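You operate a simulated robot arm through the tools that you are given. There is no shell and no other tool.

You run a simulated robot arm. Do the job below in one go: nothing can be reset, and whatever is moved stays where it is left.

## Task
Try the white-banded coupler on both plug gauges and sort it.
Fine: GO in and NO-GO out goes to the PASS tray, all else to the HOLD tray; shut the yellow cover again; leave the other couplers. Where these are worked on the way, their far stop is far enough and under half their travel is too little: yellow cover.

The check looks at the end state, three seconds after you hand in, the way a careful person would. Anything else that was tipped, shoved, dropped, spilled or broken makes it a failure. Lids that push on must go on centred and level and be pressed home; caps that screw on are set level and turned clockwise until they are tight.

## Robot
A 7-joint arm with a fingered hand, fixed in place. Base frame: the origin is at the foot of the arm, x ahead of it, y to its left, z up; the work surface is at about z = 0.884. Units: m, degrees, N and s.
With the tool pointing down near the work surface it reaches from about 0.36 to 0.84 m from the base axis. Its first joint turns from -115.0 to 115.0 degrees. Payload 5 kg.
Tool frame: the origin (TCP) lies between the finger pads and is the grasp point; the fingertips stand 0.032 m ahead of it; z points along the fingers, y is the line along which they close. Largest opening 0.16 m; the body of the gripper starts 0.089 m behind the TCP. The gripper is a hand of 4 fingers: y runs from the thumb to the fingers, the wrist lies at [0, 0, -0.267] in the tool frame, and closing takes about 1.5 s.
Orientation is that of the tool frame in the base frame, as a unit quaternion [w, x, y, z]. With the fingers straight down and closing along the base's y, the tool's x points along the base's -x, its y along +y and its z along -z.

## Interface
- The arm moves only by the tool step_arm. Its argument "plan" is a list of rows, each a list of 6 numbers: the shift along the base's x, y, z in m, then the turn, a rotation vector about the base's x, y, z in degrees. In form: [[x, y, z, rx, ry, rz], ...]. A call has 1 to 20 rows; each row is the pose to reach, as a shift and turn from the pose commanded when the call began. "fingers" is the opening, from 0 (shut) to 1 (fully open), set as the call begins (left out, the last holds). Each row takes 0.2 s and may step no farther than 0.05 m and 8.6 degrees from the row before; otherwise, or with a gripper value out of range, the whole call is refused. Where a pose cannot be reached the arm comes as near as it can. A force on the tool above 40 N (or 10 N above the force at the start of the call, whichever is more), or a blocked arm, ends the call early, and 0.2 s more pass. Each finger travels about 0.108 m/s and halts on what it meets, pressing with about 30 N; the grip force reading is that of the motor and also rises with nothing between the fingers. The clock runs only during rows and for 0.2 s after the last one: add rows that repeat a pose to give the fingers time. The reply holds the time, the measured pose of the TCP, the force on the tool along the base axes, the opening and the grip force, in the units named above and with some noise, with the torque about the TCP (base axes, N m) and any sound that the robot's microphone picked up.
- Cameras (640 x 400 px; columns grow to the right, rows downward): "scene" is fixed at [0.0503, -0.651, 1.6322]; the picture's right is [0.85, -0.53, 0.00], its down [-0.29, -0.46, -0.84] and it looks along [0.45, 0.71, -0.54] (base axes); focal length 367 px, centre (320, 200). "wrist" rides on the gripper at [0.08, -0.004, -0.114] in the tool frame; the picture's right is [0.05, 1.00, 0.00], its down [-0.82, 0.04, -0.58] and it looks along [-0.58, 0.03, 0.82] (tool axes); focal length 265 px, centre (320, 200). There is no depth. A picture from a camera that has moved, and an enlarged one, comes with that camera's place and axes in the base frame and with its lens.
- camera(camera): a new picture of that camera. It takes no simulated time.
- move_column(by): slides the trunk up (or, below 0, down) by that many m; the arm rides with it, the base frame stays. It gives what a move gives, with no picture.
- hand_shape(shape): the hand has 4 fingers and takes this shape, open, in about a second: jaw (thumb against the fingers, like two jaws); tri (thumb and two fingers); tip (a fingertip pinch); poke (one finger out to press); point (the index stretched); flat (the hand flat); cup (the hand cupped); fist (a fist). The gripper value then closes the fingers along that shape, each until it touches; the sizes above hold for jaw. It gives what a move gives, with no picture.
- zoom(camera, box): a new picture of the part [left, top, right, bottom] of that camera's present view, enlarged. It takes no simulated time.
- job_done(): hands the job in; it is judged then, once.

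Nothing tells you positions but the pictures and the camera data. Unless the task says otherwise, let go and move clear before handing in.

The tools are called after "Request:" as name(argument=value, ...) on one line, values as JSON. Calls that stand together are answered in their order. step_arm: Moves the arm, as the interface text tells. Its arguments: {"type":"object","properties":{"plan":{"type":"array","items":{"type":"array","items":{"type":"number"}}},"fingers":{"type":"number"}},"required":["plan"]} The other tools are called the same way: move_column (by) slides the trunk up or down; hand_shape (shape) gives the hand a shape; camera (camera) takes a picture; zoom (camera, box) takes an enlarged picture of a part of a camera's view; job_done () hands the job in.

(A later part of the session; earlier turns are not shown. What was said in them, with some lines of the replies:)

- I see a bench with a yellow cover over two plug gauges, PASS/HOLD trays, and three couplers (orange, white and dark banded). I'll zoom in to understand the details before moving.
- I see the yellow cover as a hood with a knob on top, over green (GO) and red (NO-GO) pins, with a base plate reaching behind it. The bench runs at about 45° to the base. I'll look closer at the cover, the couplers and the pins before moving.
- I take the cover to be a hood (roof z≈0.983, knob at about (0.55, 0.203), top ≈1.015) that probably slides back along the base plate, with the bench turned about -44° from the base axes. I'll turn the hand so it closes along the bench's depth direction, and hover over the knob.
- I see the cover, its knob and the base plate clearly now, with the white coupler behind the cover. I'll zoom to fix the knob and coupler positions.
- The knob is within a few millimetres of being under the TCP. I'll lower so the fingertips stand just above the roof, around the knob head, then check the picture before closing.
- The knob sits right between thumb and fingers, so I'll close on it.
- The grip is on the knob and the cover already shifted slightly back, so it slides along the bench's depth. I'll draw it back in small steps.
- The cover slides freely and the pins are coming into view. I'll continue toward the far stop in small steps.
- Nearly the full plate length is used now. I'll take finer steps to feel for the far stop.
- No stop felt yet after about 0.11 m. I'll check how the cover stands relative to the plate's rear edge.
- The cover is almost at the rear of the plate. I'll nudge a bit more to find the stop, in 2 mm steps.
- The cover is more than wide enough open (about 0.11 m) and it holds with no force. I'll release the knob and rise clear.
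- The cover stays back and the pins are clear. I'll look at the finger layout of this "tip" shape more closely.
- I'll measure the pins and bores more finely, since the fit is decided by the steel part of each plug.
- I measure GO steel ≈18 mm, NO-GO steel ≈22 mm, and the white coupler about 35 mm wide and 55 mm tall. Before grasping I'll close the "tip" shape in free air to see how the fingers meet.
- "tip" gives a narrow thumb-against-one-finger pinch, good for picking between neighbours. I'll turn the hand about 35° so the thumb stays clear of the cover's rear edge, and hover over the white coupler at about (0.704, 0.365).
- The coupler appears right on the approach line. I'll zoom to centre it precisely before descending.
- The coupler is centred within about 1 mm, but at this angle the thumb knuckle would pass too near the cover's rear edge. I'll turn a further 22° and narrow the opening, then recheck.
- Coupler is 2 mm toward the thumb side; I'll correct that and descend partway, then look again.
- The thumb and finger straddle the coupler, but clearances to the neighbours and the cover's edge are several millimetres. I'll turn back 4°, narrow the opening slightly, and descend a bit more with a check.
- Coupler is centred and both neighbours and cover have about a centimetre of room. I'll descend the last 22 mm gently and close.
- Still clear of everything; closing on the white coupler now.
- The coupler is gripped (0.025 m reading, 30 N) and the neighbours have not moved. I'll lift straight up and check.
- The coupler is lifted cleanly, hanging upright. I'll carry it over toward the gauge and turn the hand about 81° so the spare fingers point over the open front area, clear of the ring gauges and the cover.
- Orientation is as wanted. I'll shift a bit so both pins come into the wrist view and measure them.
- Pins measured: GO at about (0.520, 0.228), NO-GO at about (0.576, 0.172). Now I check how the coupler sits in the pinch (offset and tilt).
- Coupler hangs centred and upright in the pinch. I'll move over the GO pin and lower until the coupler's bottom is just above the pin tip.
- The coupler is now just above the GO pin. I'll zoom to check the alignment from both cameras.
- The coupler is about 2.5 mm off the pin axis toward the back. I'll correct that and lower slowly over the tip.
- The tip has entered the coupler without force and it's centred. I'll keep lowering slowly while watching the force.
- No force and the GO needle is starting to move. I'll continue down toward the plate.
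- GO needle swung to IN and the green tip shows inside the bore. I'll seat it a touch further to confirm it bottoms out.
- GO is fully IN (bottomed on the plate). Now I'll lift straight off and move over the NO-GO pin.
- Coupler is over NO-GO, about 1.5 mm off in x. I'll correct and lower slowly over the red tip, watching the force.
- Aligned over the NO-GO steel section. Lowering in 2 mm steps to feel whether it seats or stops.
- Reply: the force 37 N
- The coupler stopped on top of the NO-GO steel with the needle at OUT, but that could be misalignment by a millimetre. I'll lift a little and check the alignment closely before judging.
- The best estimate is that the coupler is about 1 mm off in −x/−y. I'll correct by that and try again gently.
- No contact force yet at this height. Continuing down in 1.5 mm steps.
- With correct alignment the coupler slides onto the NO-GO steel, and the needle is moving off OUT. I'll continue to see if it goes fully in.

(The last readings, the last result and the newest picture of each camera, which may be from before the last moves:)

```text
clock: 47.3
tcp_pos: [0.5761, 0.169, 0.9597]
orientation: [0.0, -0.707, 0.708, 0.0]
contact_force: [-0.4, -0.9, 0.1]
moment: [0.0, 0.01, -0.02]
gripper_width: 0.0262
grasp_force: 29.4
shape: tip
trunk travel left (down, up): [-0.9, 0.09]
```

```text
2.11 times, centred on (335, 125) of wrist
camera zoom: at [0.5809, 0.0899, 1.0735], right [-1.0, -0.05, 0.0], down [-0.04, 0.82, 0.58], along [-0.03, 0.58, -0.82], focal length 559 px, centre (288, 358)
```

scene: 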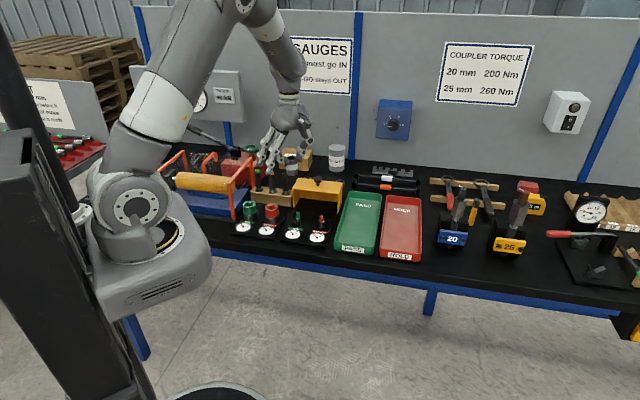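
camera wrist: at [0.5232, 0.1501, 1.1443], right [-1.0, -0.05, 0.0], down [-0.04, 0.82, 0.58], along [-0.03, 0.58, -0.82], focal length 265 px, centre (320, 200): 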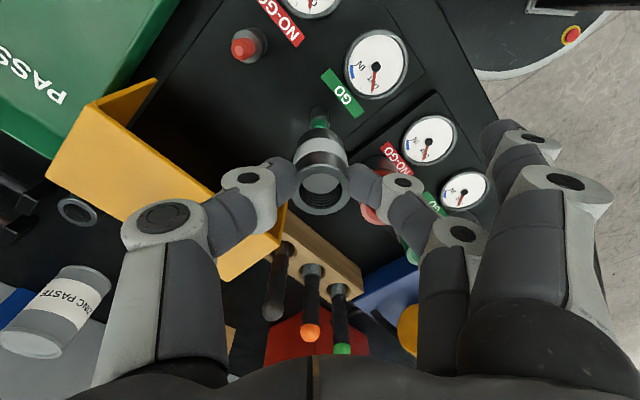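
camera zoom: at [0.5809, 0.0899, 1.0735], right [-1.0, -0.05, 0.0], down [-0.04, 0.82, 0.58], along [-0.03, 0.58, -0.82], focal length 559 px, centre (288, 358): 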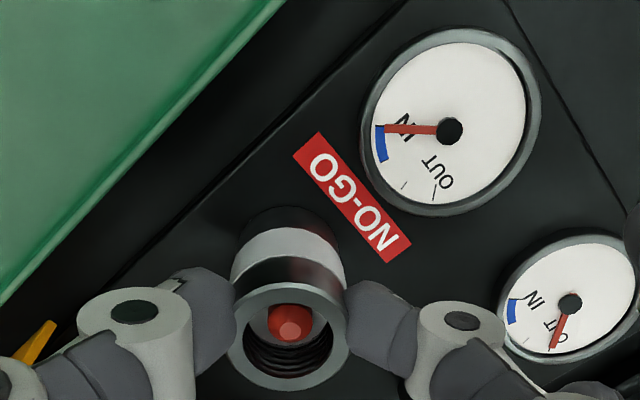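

NO-GO also reads IN (red tip right up in the bore), so this coupler fails: it belongs in the HOLD tray. I'll lift it straight off the NO-GO pin.

Request:
step_arm(plan=[[0, 0, 0.008, 0, 0, 0], [0, 0, 0.02, 0, 0, 0], [0, 0, 0.035, 0, 0, 0], [0, 0, 0.05, 0, 0, 0], [0, 0, 0.07, 0, 0, 0], [0, 0, 0.1, 0, 0, 0], [0, 0, 0.14, 0, 0, 0], [0, 0, 0.16, 0, 0, 0], [0, 0, 0.16, 0, 0, 0]])

Request:
camera(camera="wrist")

Request:
zoom(camera="scene", box=[260, 140, 440, 270])

```text
clock: 49.3
tcp_pos: [0.5756, 0.1707, 1.1197]
orientation: [0.0, 0.707, -0.707, 0.0]
contact_force: [-0.3, 0.3, -1.7]
moment: [0.02, -0.01, -0.05]
gripper_width: 0.0262
grasp_force: 30.0
shape: tip
trunk travel left (down, up): [-0.9, 0.09]
```

```text
taken
camera wrist: at [0.5799, 0.0902, 1.2329], right [-1.0, -0.05, 0.0], down [-0.04, 0.82, 0.58], along [-0.03, 0.58, -0.82], focal length 265 px, centre (320, 200)
```

wrist: 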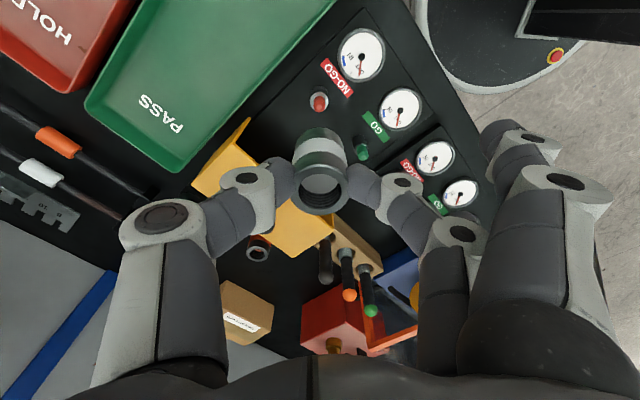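

```text
3.08 times, centred on (350, 205) of scene
camera zoom: at [0.0503, -0.651, 1.6322], right [0.85, -0.53, 0.0], down [-0.29, -0.46, -0.84], along [0.45, 0.71, -0.54], focal length 1130 px, centre (228, 185)
```

zoom: 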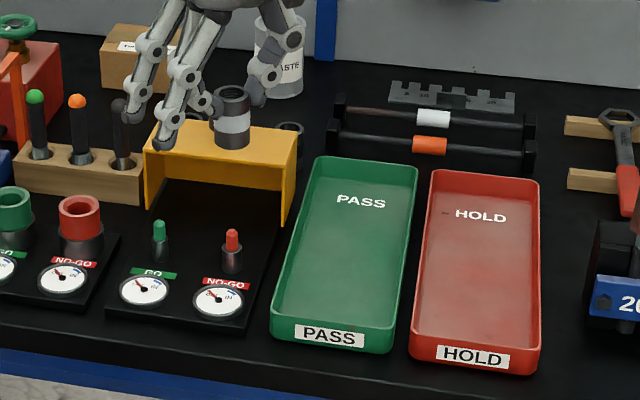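

All pins and trays are undisturbed. I'll carry the coupler to above the HOLD tray, turning the hand so the spare fingers point along the tray's length.

Request:
step_arm(plan=[[0.0109, -0.0106, 0, 0, 0, -7.9], [0.0219, -0.0213, 0, 0, 0, -15.8], [0.0328, -0.0319, 0, 0, 0, -23.7], [0.0438, -0.0426, 0, 0, 0, -31.6], [0.0547, -0.0532, 0, 0, 0, -39.5], [0.0656, -0.0639, 0, 0, 0, -47.4], [0.0766, -0.0745, 0, 0, 0, -55.3], [0.0875, -0.0852, 0, 0, 0, -63.2], [0.0985, -0.0958, 0, 0, 0, -71.1], [0.1094, -0.1065, 0, 0, 0, -79.0], [0.1204, -0.1171, 0, 0, 0, -86.9], [0.1313, -0.1278, 0, 0, 0, -94.8], [0.1422, -0.1384, 0, 0, 0, -102.7], [0.1532, -0.1491, 0, 0, 0, -110.6], [0.1641, -0.1597, 0, 0, 0, -118.5], [0.1751, -0.1704, 0, 0, 0, -126.4], [0.186, -0.181, 0, 0, 0, -134.3], [0.186, -0.181, 0, 0, 0, -134.3]])

Request:
camera(camera="wrist")

Request:
zoom(camera="scene", box=[280, 110, 460, 270])

```text
clock: 53.1
tcp_pos: [0.7622, -0.0108, 1.1186]
orientation: [0.0, 0.378, 0.926, 0.0]
contact_force: [0.1, 0.7, -2.4]
moment: [-0.01, 0.0, 0.0]
gripper_width: 0.0266
grasp_force: 30.3
shape: tip
trunk travel left (down, up): [-0.9, 0.09]
```

```text
taken
camera wrist: at [0.7023, 0.0426, 1.2327], right [0.66, 0.75, 0.0], down [0.61, -0.54, 0.58], along [0.43, -0.38, -0.82], focal length 265 px, centre (320, 200)
```

wrist: 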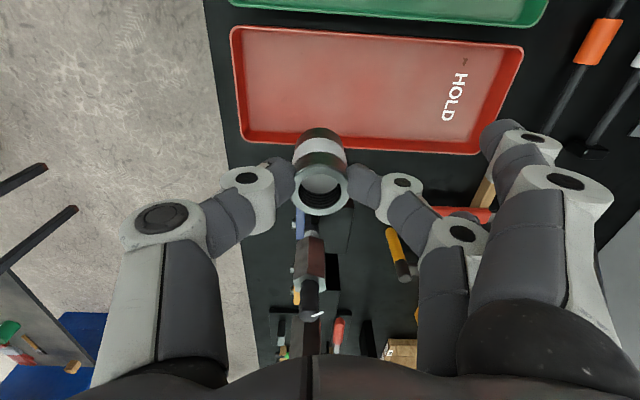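

```text
2.50 times, centred on (370, 190) of scene
camera zoom: at [0.0503, -0.651, 1.6322], right [0.85, -0.53, 0.0], down [-0.29, -0.46, -0.84], along [0.45, 0.71, -0.54], focal length 918 px, centre (195, 225)
```

zoom: 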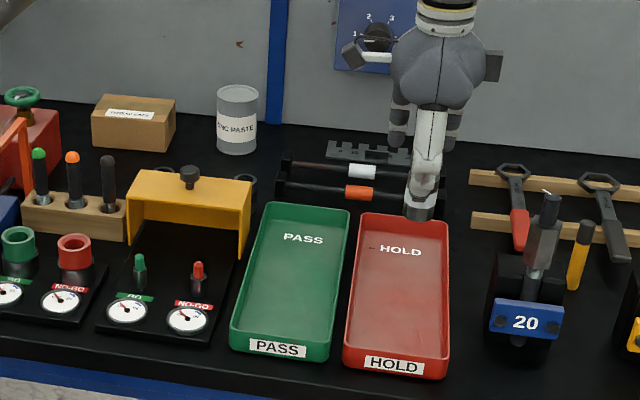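

The wrist view confirms the coupler is over the HOLD tray's centreline. I'll move slightly deeper into the tray and lower to just above its floor.

Request:
step_arm(plan=[[0.008, 0.008, -0.01, 0, 0, 0], [0.015, 0.015, -0.03, 0, 0, 0], [0.015, 0.015, -0.06, 0, 0, 0], [0.015, 0.015, -0.09, 0, 0, 0], [0.015, 0.015, -0.12, 0, 0, 0], [0.015, 0.015, -0.14, 0, 0, 0], [0.015, 0.015, -0.152, 0, 0, 0], [0.015, 0.015, -0.152, 0, 0, 0]])

Request:
camera(camera="wrist")

Request:
zoom(camera="scene", box=[350, 150, 450, 270])

```text
clock: 54.9
tcp_pos: [0.7782, 0.0039, 0.9671]
orientation: [0.0, 0.377, 0.926, 0.0]
contact_force: [-0.1, -0.7, -1.1]
moment: [-0.02, 0.02, 0.0]
gripper_width: 0.0263
grasp_force: 29.5
shape: tip
trunk travel left (down, up): [-0.9, 0.09]
```

```text
taken
camera wrist: at [0.7173, 0.0576, 1.0813], right [0.66, 0.75, 0.0], down [0.61, -0.54, 0.58], along [0.43, -0.38, -0.82], focal length 265 px, centre (320, 200)
```

wrist: 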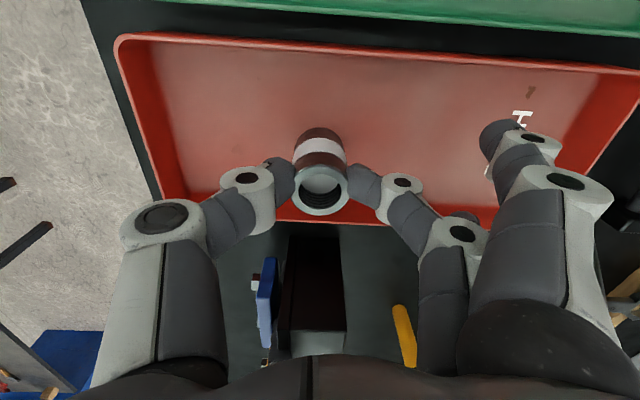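

```text
3.33 times, centred on (400, 210) of scene
camera zoom: at [0.0503, -0.651, 1.6322], right [0.85, -0.53, 0.0], down [-0.29, -0.46, -0.84], along [0.45, 0.71, -0.54], focal length 1224 px, centre (53, 167)
```

zoom: 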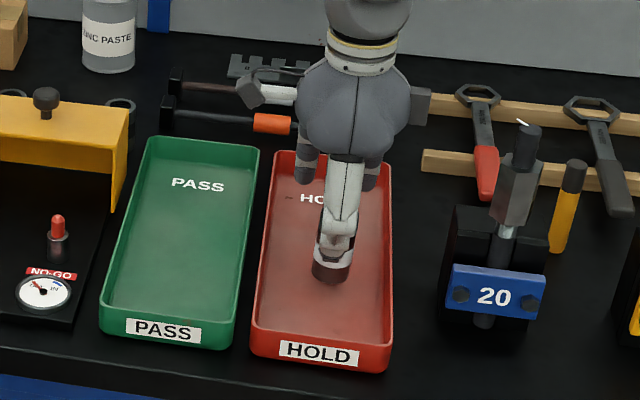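

The hand is inside the tray with room all round. Lowering the last ~15 mm in small steps until the coupler touches the floor.

Request:
step_arm(plan=[[0, 0, -0.004, 0, 0, 0], [0, 0, -0.008, 0, 0, 0], [0, 0, -0.011, 0, 0, 0], [0, 0, -0.013, 0, 0, 0], [0, 0, -0.015, 0, 0, 0], [0, 0, -0.015, 0, 0, 0]])

Request:
zoom(camera="scene", box=[370, 190, 420, 240])

Request:
zoom(camera="wrist", box=[260, 90, 390, 225])

```text
clock: 56.3
tcp_pos: [0.7768, 0.0041, 0.9528]
orientation: [0.0, 0.376, 0.926, 0.001]
contact_force: [0.5, -0.6, -1.7]
moment: [0.01, -0.01, -0.01]
gripper_width: 0.0262
grasp_force: 30.4
shape: tip
trunk travel left (down, up): [-0.9, 0.09]
```

```text
8.00 times, centred on (395, 215) of scene
camera zoom: at [0.0503, -0.651, 1.6322], right [0.85, -0.53, 0.0], down [-0.29, -0.46, -0.84], along [0.45, 0.71, -0.54], focal length 2938 px, centre (-280, 80)
```

zoom: 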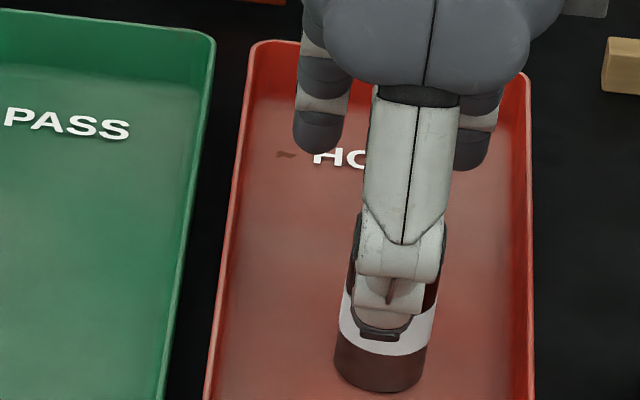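

```text
2.96 times, centred on (325, 158) of wrist
camera zoom: at [0.7169, 0.0578, 1.0658], right [0.66, 0.75, 0.0], down [0.61, -0.54, 0.58], along [0.43, -0.38, -0.82], focal length 786 px, centre (305, 326)
```

zoom: 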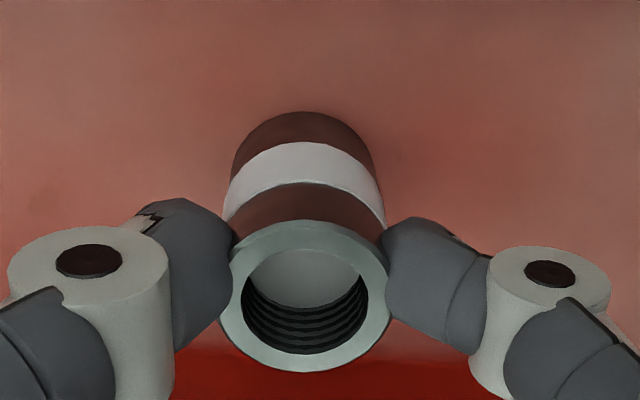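

No contact yet. I'll go on in 1.5 mm steps until the force shows the floor.

Request:
step_arm(plan=[[0, 0, -0.0015, 0, 0, 0], [0, 0, -0.003, 0, 0, 0], [0, 0, -0.0045, 0, 0, 0], [0, 0, -0.0045, 0, 0, 0]])

```text
clock: 57.3
tcp_pos: [0.7758, 0.0051, 0.9505]
orientation: [0.003, 0.377, 0.926, 0.0]
contact_force: [-2.2, -0.2, 19.5]
moment: [-0.03, 0.05, -0.04]
gripper_width: 0.0268
grasp_force: 29.8
shape: tip
trunk travel left (down, up): [-0.9, 0.09]
```

The coupler is on the tray floor. I'll ease off the pressure and open gently.

Request:
step_arm(plan=[[0, 0, 0.0015, 0, 0, 0], [0, 0, 0.0025, 0, 0, 0], [0, 0, 0.0025, 0, 0, 0]])

Request:
step_arm(plan=[[0, 0, 0, 0, 0, 0], [0, 0, 0, 0, 0, 0], [0, 0, 0, 0, 0, 0], [0, 0, 0, 0, 0, 0]], fingers=0.33)

Request:
camera(camera="wrist")

```text
clock: 58.1
tcp_pos: [0.7765, 0.0036, 0.9508]
orientation: [0.0, 0.377, 0.926, 0.0]
contact_force: [0.1, 1.3, 13.0]
moment: [0.06, -0.02, 0.0]
gripper_width: 0.0265
grasp_force: 29.7
shape: tip
trunk travel left (down, up): [-0.9, 0.09]
```

```text
clock: 59.1
tcp_pos: [0.7769, 0.0035, 0.9502]
orientation: [0.0, 0.377, 0.926, 0.0]
contact_force: [-0.1, 0.0, 0.2]
moment: [0.02, 0.0, 0.0]
gripper_width: 0.0522
grasp_force: 0.1
shape: tip
trunk travel left (down, up): [-0.9, 0.09]
```

```text
taken
camera wrist: at [0.7171, 0.0574, 1.0637], right [0.66, 0.75, 0.0], down [0.61, -0.54, 0.58], along [0.43, -0.38, -0.82], focal length 265 px, centre (320, 200)
```

wrist: 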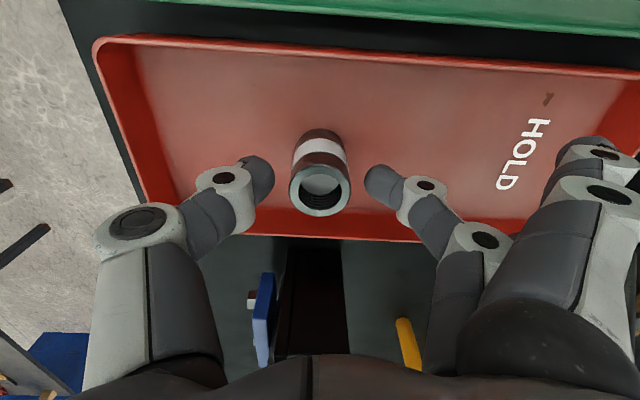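

The coupler stands upright in the HOLD tray, released. I'll rise straight up, clear of it.

Request:
step_arm(plan=[[0, 0, 0.01, 0, 0, 0], [0, 0, 0.03, 0, 0, 0], [0, 0, 0.06, 0, 0, 0], [0, 0, 0.1, 0, 0, 0], [0, 0, 0.14, 0, 0, 0], [0, 0, 0.18, 0, 0, 0], [0, 0, 0.2, 0, 0, 0], [0, 0, 0.2, 0, 0, 0]])

Request:
camera(camera="wrist")

Request:
zoom(camera="scene", box=[260, 140, 440, 270])

```text
clock: 60.9
tcp_pos: [0.7777, 0.0057, 1.1508]
orientation: [-0.001, 0.377, 0.926, 0.0]
contact_force: [0.6, -0.1, 0.7]
moment: [0.0, 0.03, 0.0]
gripper_width: 0.0522
grasp_force: 0.1
shape: tip
trunk travel left (down, up): [-0.9, 0.09]
```

```text
taken
camera wrist: at [0.7166, 0.0594, 1.2646], right [0.66, 0.75, 0.0], down [0.61, -0.54, 0.58], along [0.43, -0.38, -0.82], focal length 265 px, centre (320, 200)
```

wrist: 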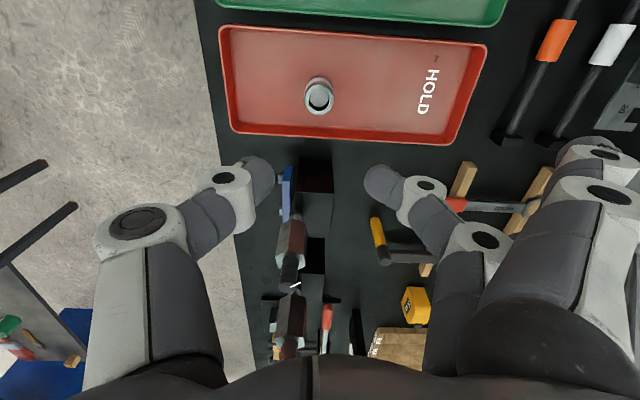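

```text
3.08 times, centred on (350, 205) of scene
camera zoom: at [0.0503, -0.651, 1.6322], right [0.85, -0.53, 0.0], down [-0.29, -0.46, -0.84], along [0.45, 0.71, -0.54], focal length 1130 px, centre (228, 185)
```

zoom: 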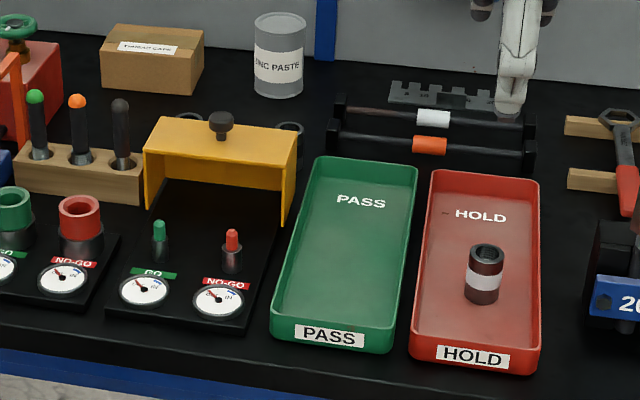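

The white coupler stands in HOLD and everything else is in place. Next I switch to the jaw shape and go back over the cover's knob to shut it.

Request:
hand_shape(shape="jaw")

Request:
step_arm(plan=[[-0.0187, 0.0351, 0, 0, 0, 0], [-0.0374, 0.0702, 0, 0, 0, 0], [-0.0561, 0.1054, 0, 0, 0, 0], [-0.0748, 0.1405, 0, 0, 0, 0], [-0.0935, 0.1756, 0, 0, 0, 0], [-0.1121, 0.2108, 0, 0, 0, 0], [-0.1308, 0.2459, -0.01, 0, 0, 0], [-0.1495, 0.281, -0.03, 0, 0, 0], [-0.1495, 0.281, -0.03, 0, 0, 0]], fingers=1.0)

Request:
camera(camera="wrist")

Request:
zoom(camera="wrist", box=[260, 60, 420, 180])

```text
clock: 61.8
tcp_pos: [0.7773, 0.0057, 1.1508]
orientation: [0.0, 0.377, 0.926, 0.0]
contact_force: [-0.2, 0.3, 0.0]
moment: [-0.04, -0.03, 0.01]
gripper_width: 0.1598
grasp_force: 0.0
shape: jaw
trunk travel left (down, up): [-0.9, 0.09]
```

```text
clock: 63.8
tcp_pos: [0.6269, 0.2874, 1.1213]
orientation: [0.001, 0.377, 0.926, 0.0]
contact_force: [-0.3, 0.3, 0.3]
moment: [0.03, 0.02, 0.01]
gripper_width: 0.1599
grasp_force: 0.2
shape: jaw
trunk travel left (down, up): [-0.9, 0.09]
```

```text
taken
camera wrist: at [0.5668, 0.3399, 1.2346], right [0.66, 0.75, 0.0], down [0.61, -0.54, 0.58], along [0.43, -0.38, -0.82], focal length 265 px, centre (320, 200)
```

wrist: 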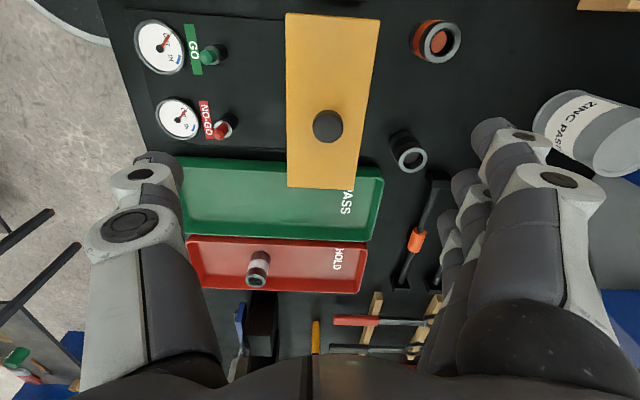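

```text
3.33 times, centred on (340, 120) of wrist
camera zoom: at [0.5668, 0.3399, 1.2346], right [0.66, 0.75, 0.0], down [0.61, -0.54, 0.58], along [0.43, -0.38, -0.82], focal length 885 px, centre (253, 467)
```

zoom: 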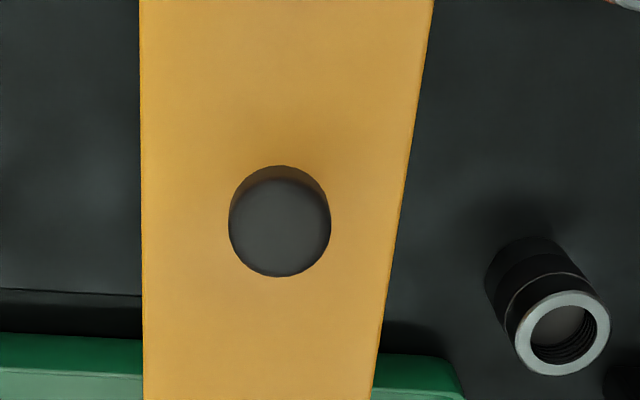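

The knob is 7 mm further back than the TCP. I'll correct, descend around it, and close.

Request:
step_arm(plan=[[0.0049, 0.005, 0, 0, 0, 0], [0.0049, 0.005, -0.025, 0, 0, 0], [0.0049, 0.005, -0.05, 0, 0, 0], [0.0049, 0.005, -0.075, 0, 0, 0], [0.0049, 0.005, -0.09, 0, 0, 0], [0.0049, 0.005, -0.097, 0, 0, 0], [0.0049, 0.005, -0.097, 0, 0, 0]])

Request:
camera(camera="wrist")

Request:
zoom(camera="scene", box=[270, 140, 370, 240])

```text
clock: 65.4
tcp_pos: [0.6333, 0.2907, 1.023]
orientation: [0.0, 0.377, 0.926, 0.0]
contact_force: [-0.6, -0.8, 0.0]
moment: [-0.02, -0.03, 0.01]
gripper_width: 0.1601
grasp_force: 0.0
shape: jaw
trunk travel left (down, up): [-0.9, 0.09]
```

```text
taken
camera wrist: at [0.5733, 0.3444, 1.1373], right [0.66, 0.75, 0.0], down [0.61, -0.54, 0.58], along [0.43, -0.38, -0.82], focal length 265 px, centre (320, 200)
```

wrist: 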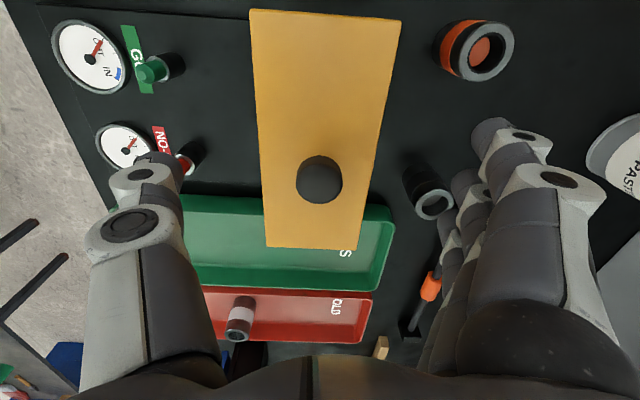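

```text
4.00 times, centred on (320, 190) of scene
camera zoom: at [0.0503, -0.651, 1.6322], right [0.85, -0.53, 0.0], down [-0.29, -0.46, -0.84], along [0.45, 0.71, -0.54], focal length 1469 px, centre (320, 240)
```

zoom: 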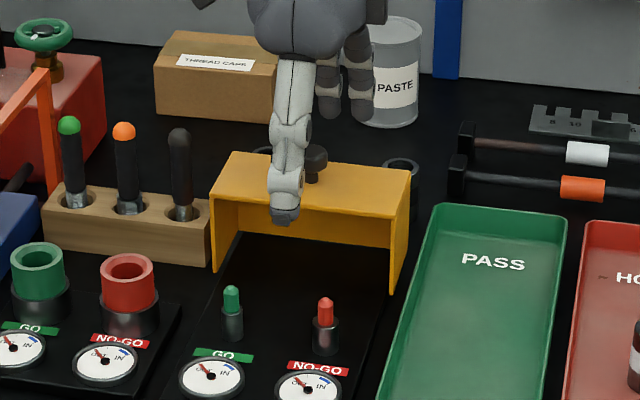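

Centred on the knob again; closing the jaw on it.

Request:
step_arm(plan=[[0, 0, 0, 0, 0, 0], [0, 0, 0, 0, 0, 0], [0, 0, 0, 0, 0, 0], [0, 0, 0, 0, 0, 0], [0, 0, 0, 0, 0, 0], [0, 0, 0, 0, 0, 0], [0, 0, 0, 0, 0, 0]], fingers=0.0)

Request:
camera(camera="wrist")

```text
clock: 67.0
tcp_pos: [0.6324, 0.2891, 1.023]
orientation: [0.0, 0.378, 0.926, -0.001]
contact_force: [-7.8, -5.6, -3.1]
moment: [0.03, 0.03, -0.06]
gripper_width: 0.0076
grasp_force: 30.5
shape: jaw
trunk travel left (down, up): [-0.9, 0.09]
```

```text
taken
camera wrist: at [0.5723, 0.3436, 1.1371], right [0.66, 0.75, 0.0], down [0.61, -0.54, 0.58], along [0.43, -0.38, -0.82], focal length 265 px, centre (320, 200)
```

wrist: 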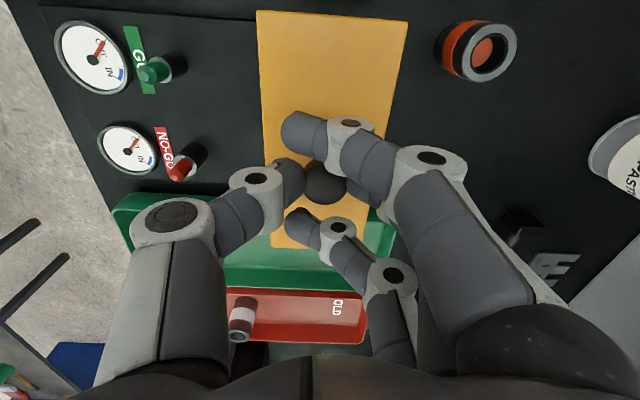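

The grip pushed the cover gently against its far stop (force reading toward −b), so it was fully open. Now I slide it forward to shut.

Request:
step_arm(plan=[[-0.0074, -0.0075, 0, 0, 0, 0], [-0.0147, -0.015, 0, 0, 0, 0], [-0.0221, -0.0225, 0, 0, 0, 0], [-0.0294, -0.03, 0, 0, 0, 0], [-0.0368, -0.0375, 0, 0, 0, 0], [-0.0441, -0.045, 0, 0, 0, 0], [-0.0515, -0.0525, 0, 0, 0, 0], [-0.0588, -0.06, 0, 0, 0, 0], [-0.0662, -0.0675, 0, 0, 0, 0], [-0.0735, -0.075, 0, 0, 0, 0], [-0.0735, -0.075, 0, 0, 0, 0]])

Request:
camera(camera="wrist")

Request:
zoom(camera="scene", box=[270, 150, 360, 250])

```text
clock: 69.4
tcp_pos: [0.5579, 0.2156, 1.0235]
orientation: [0.0, 0.377, 0.926, 0.0]
contact_force: [-3.5, 3.8, 2.9]
moment: [0.3, -0.2, -0.05]
gripper_width: 0.0068
grasp_force: 29.7
shape: jaw
trunk travel left (down, up): [-0.9, 0.09]
```

```text
taken
camera wrist: at [0.4979, 0.2694, 1.1367], right [0.66, 0.75, 0.0], down [0.61, -0.54, 0.58], along [0.43, -0.38, -0.82], focal length 265 px, centre (320, 200)
```

wrist: 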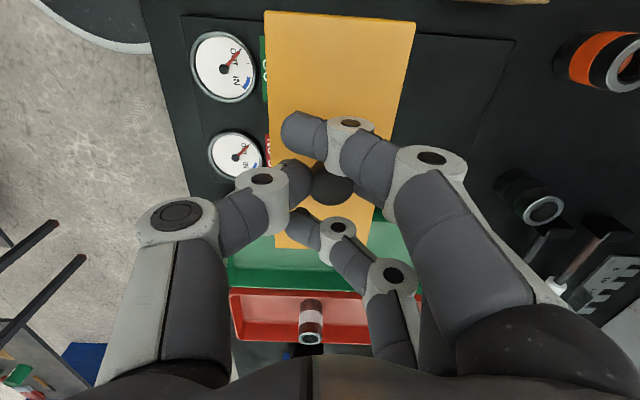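

```text
4.00 times, centred on (315, 200) of scene
camera zoom: at [0.0503, -0.651, 1.6322], right [0.85, -0.53, 0.0], down [-0.29, -0.46, -0.84], along [0.45, 0.71, -0.54], focal length 1469 px, centre (340, 200)
```

zoom: 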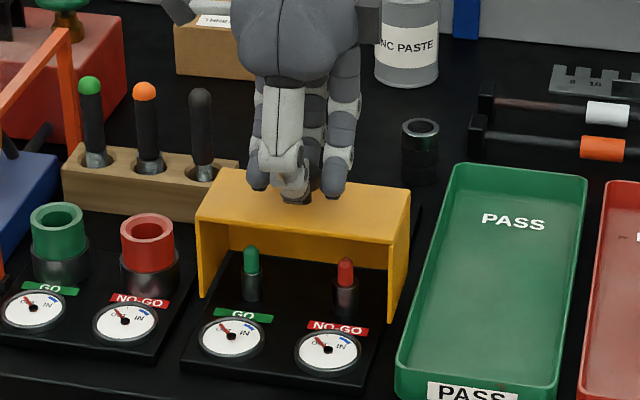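

Nearly shut; continuing in small steps to feel the closed stop.

Request:
step_arm(plan=[[-0.0021, -0.0021, 0, 0, 0, 0], [-0.0042, -0.0043, 0, 0, 0, 0], [-0.0063, -0.0064, 0, 0, 0, 0], [-0.0084, -0.0086, 0, 0, 0, 0], [-0.0098, -0.01, 0, 0, 0, 0], [-0.0112, -0.0114, 0, 0, 0, 0], [-0.0112, -0.0114, 0, 0, 0, 0]])

Request:
zoom(camera="scene", box=[276, 180, 348, 250])

```text
clock: 71.0
tcp_pos: [0.5476, 0.2051, 1.0232]
orientation: [-0.001, 0.377, 0.926, -0.001]
contact_force: [-6.5, 7.3, -2.5]
moment: [0.36, -0.07, 0.09]
gripper_width: 0.0068
grasp_force: 30.2
shape: jaw
trunk travel left (down, up): [-0.9, 0.09]
```

```text
5.71 times, centred on (312, 215) of scene
camera zoom: at [0.0503, -0.651, 1.6322], right [0.85, -0.53, 0.0], down [-0.29, -0.46, -0.84], along [0.45, 0.71, -0.54], focal length 2098 px, centre (366, 114)
```

zoom: 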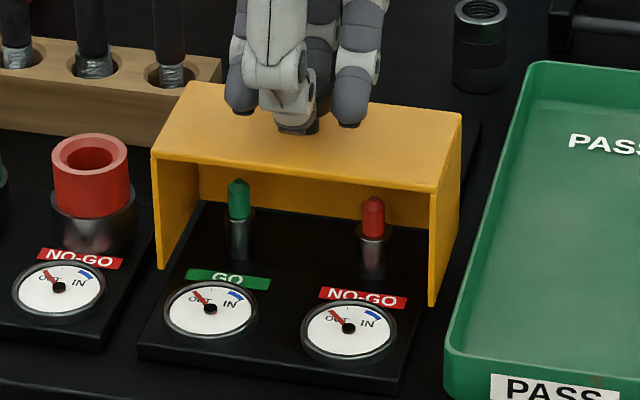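

About 5 mm short of the original shut position compared with the first picture. I'll push on in 1.5 mm steps until the stop is felt.

Request:
step_arm(plan=[[-0.0018, -0.0004, 0, 0, 0, 0], [-0.0028, -0.0014, 0, 0, 0, 0], [-0.0039, -0.0025, 0, 0, 0, 0], [-0.0049, -0.0035, 0, 0, 0, 0], [-0.0049, -0.0035, 0, 0, 0, 0]])

Request:
zoom(camera="scene", box=[276, 180, 348, 250])

```text
clock: 72.2
tcp_pos: [0.5441, 0.2012, 1.0234]
orientation: [0.001, 0.377, 0.926, 0.0]
contact_force: [0.1, 7.2, -0.7]
moment: [0.33, -0.23, 0.02]
gripper_width: 0.0062
grasp_force: 29.7
shape: jaw
trunk travel left (down, up): [-0.9, 0.09]
```

```text
5.71 times, centred on (312, 215) of scene
camera zoom: at [0.0503, -0.651, 1.6322], right [0.85, -0.53, 0.0], down [-0.29, -0.46, -0.84], along [0.45, 0.71, -0.54], focal length 2098 px, centre (366, 114)
```

zoom: 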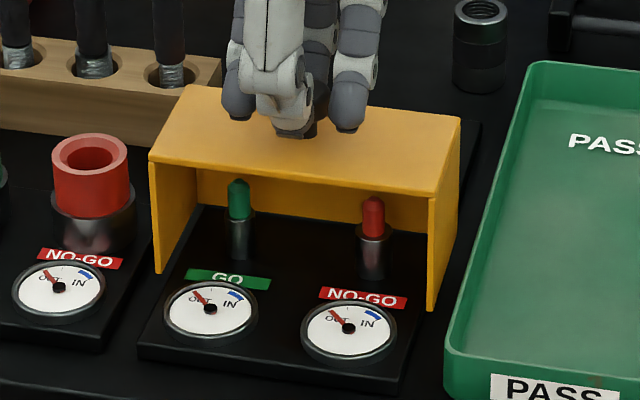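

The cover's edges now match the original shut picture. I'll press a couple of millimetres more to be sure it's at the stop.

Request:
step_arm(plan=[[-0.0007, -0.0007, 0, 0, 0, 0], [-0.0015, -0.0015, 0, 0, 0, 0], [-0.0022, -0.0022, 0, 0, 0, 0], [-0.0022, -0.0022, 0, 0, 0, 0]])

Request:
zoom(camera="scene", box=[276, 180, 348, 250])

```text
clock: 73.2
tcp_pos: [0.5416, 0.1985, 1.0231]
orientation: [0.001, 0.377, 0.926, 0.0]
contact_force: [5.7, 7.9, 2.8]
moment: [0.44, -0.38, -0.03]
gripper_width: 0.0062
grasp_force: 29.6
shape: jaw
trunk travel left (down, up): [-0.9, 0.09]
```

```text
5.71 times, centred on (312, 215) of scene
camera zoom: at [0.0503, -0.651, 1.6322], right [0.85, -0.53, 0.0], down [-0.29, -0.46, -0.84], along [0.45, 0.71, -0.54], focal length 2098 px, centre (366, 114)
```

zoom: 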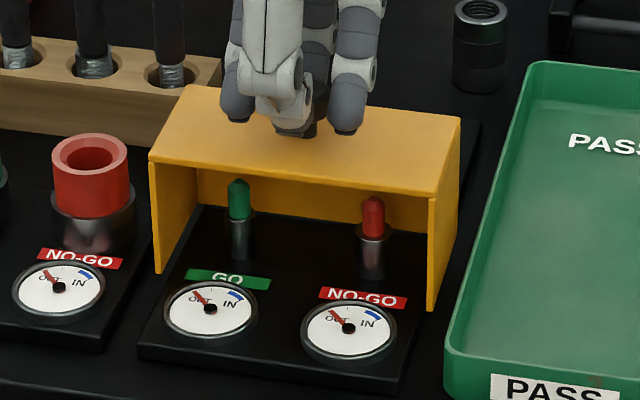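

Resistance toward +b with no further motion: the cover is at its closed stop. I'll open the hand and rise clear.

Request:
step_arm(plan=[[0, 0, 0, 0, 0, 0], [0, 0, 0, 0, 0, 0], [0, 0, 0, 0, 0, 0], [0, 0, 0, 0, 0, 0], [0, 0, 0, 0, 0, 0], [0, 0, 0.02, 0, 0, 0], [0, 0, 0.05, 0, 0, 0], [0, 0, 0.09, 0, 0, 0], [0, 0, 0.13, 0, 0, 0], [0, 0, 0.16, 0, 0, 0], [0, 0, 0.16, 0, 0, 0]], fingers=1.0)

Request:
camera(camera="wrist")

Request:
zoom(camera="scene", box=[276, 180, 348, 250])

Request:
camera(camera="scene")

```text
clock: 75.6
tcp_pos: [0.5409, 0.1991, 1.1828]
orientation: [-0.001, 0.377, 0.926, -0.001]
contact_force: [-0.4, -0.2, -0.6]
moment: [-0.01, 0.0, -0.01]
gripper_width: 0.16
grasp_force: 0.0
shape: jaw
trunk travel left (down, up): [-0.9, 0.09]
```

```text
taken
camera wrist: at [0.4805, 0.2527, 1.2969], right [0.66, 0.75, 0.0], down [0.61, -0.54, 0.58], along [0.43, -0.38, -0.82], focal length 265 px, centre (320, 200)
```

wrist: 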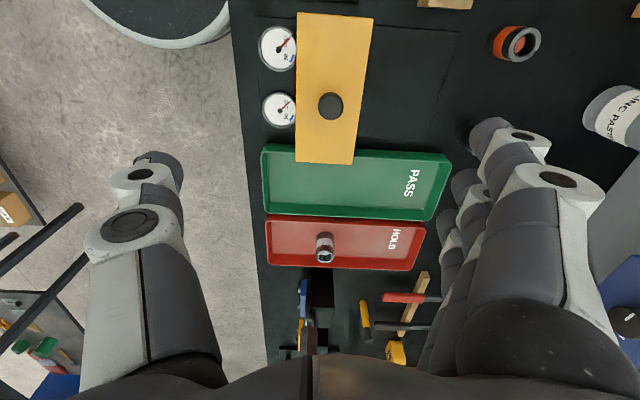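

```text
5.71 times, centred on (312, 215) of scene
camera zoom: at [0.0503, -0.651, 1.6322], right [0.85, -0.53, 0.0], down [-0.29, -0.46, -0.84], along [0.45, 0.71, -0.54], focal length 2098 px, centre (366, 114)
```

zoom: 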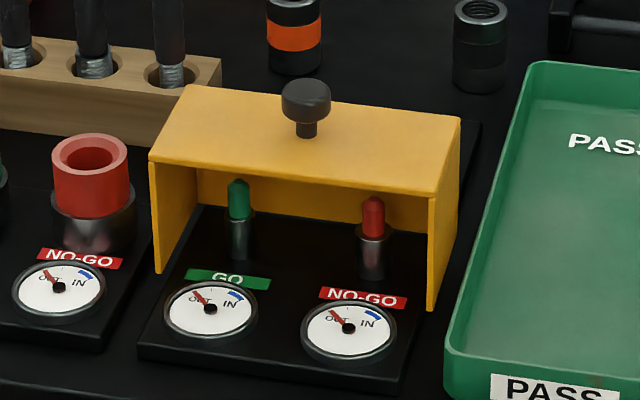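

```text
taken
```

scene: 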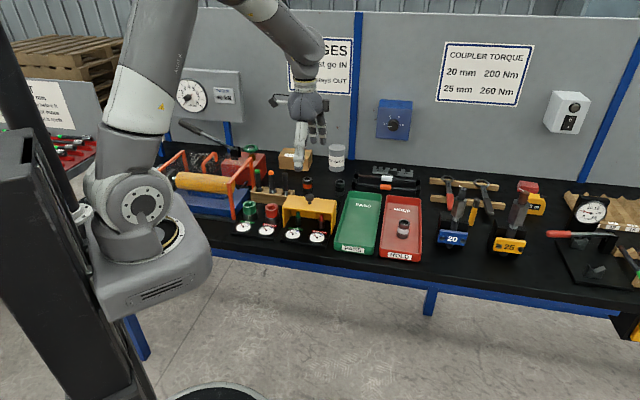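

The cover is back exactly where it started, and the orange and black couplers stand as before. One last close look at the HOLD tray before handing in.

Request:
zoom(camera="scene", box=[330, 170, 440, 270])

Request:
zoom(camera="scene", box=[220, 130, 440, 270])

```text
4.00 times, centred on (385, 220) of scene
camera zoom: at [0.0503, -0.651, 1.6322], right [0.85, -0.53, 0.0], down [-0.29, -0.46, -0.84], along [0.45, 0.71, -0.54], focal length 1469 px, centre (60, 120)
```

zoom: 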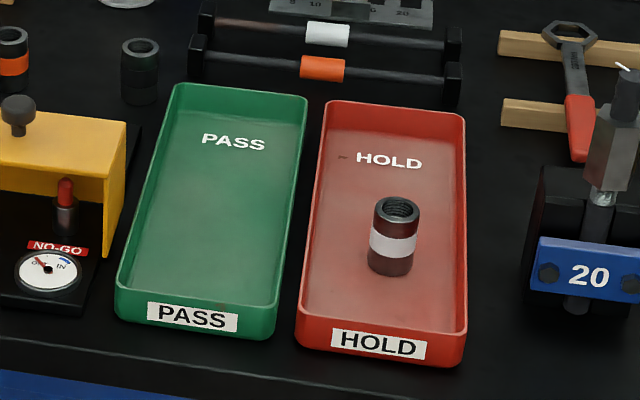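

```text
2.86 times, centred on (330, 200) of scene
camera zoom: at [0.0503, -0.651, 1.6322], right [0.85, -0.53, 0.0], down [-0.29, -0.46, -0.84], along [0.45, 0.71, -0.54], focal length 1049 px, centre (291, 200)
```

zoom: 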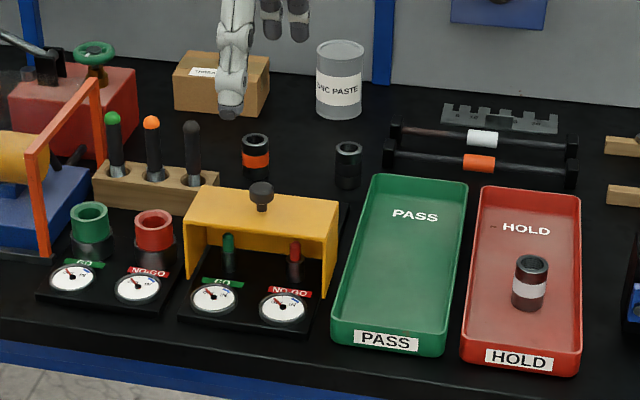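

The white-banded coupler read IN on both GO and NO-GO and now stands upright in the HOLD tray. The yellow cover is shut, nothing else has moved and the hand is clear, so I'm handing in.

Request:
job_done()

```text
The job is handed in.
```

The white-banded coupler failed the check, so it is standing upright in the HOLD tray. It went fully onto the GO plug and the needle read IN. It also went fully onto the NO-GO plug, which should have stayed OUT.

- **NO-GO test:** on the first try the coupler stopped on top of the plug with the needle at OUT. That was about a millimetre of misalignment. After I corrected it, the coupler slid all the way on without force.
- **Yellow cover:** it was slid back to its far stop and is now shut against its front stop. It matches the first picture.
- **Everything else:** the orange and black couplers, the trays and the rest of the bench are where they were. The hand is open and clear above the bench.
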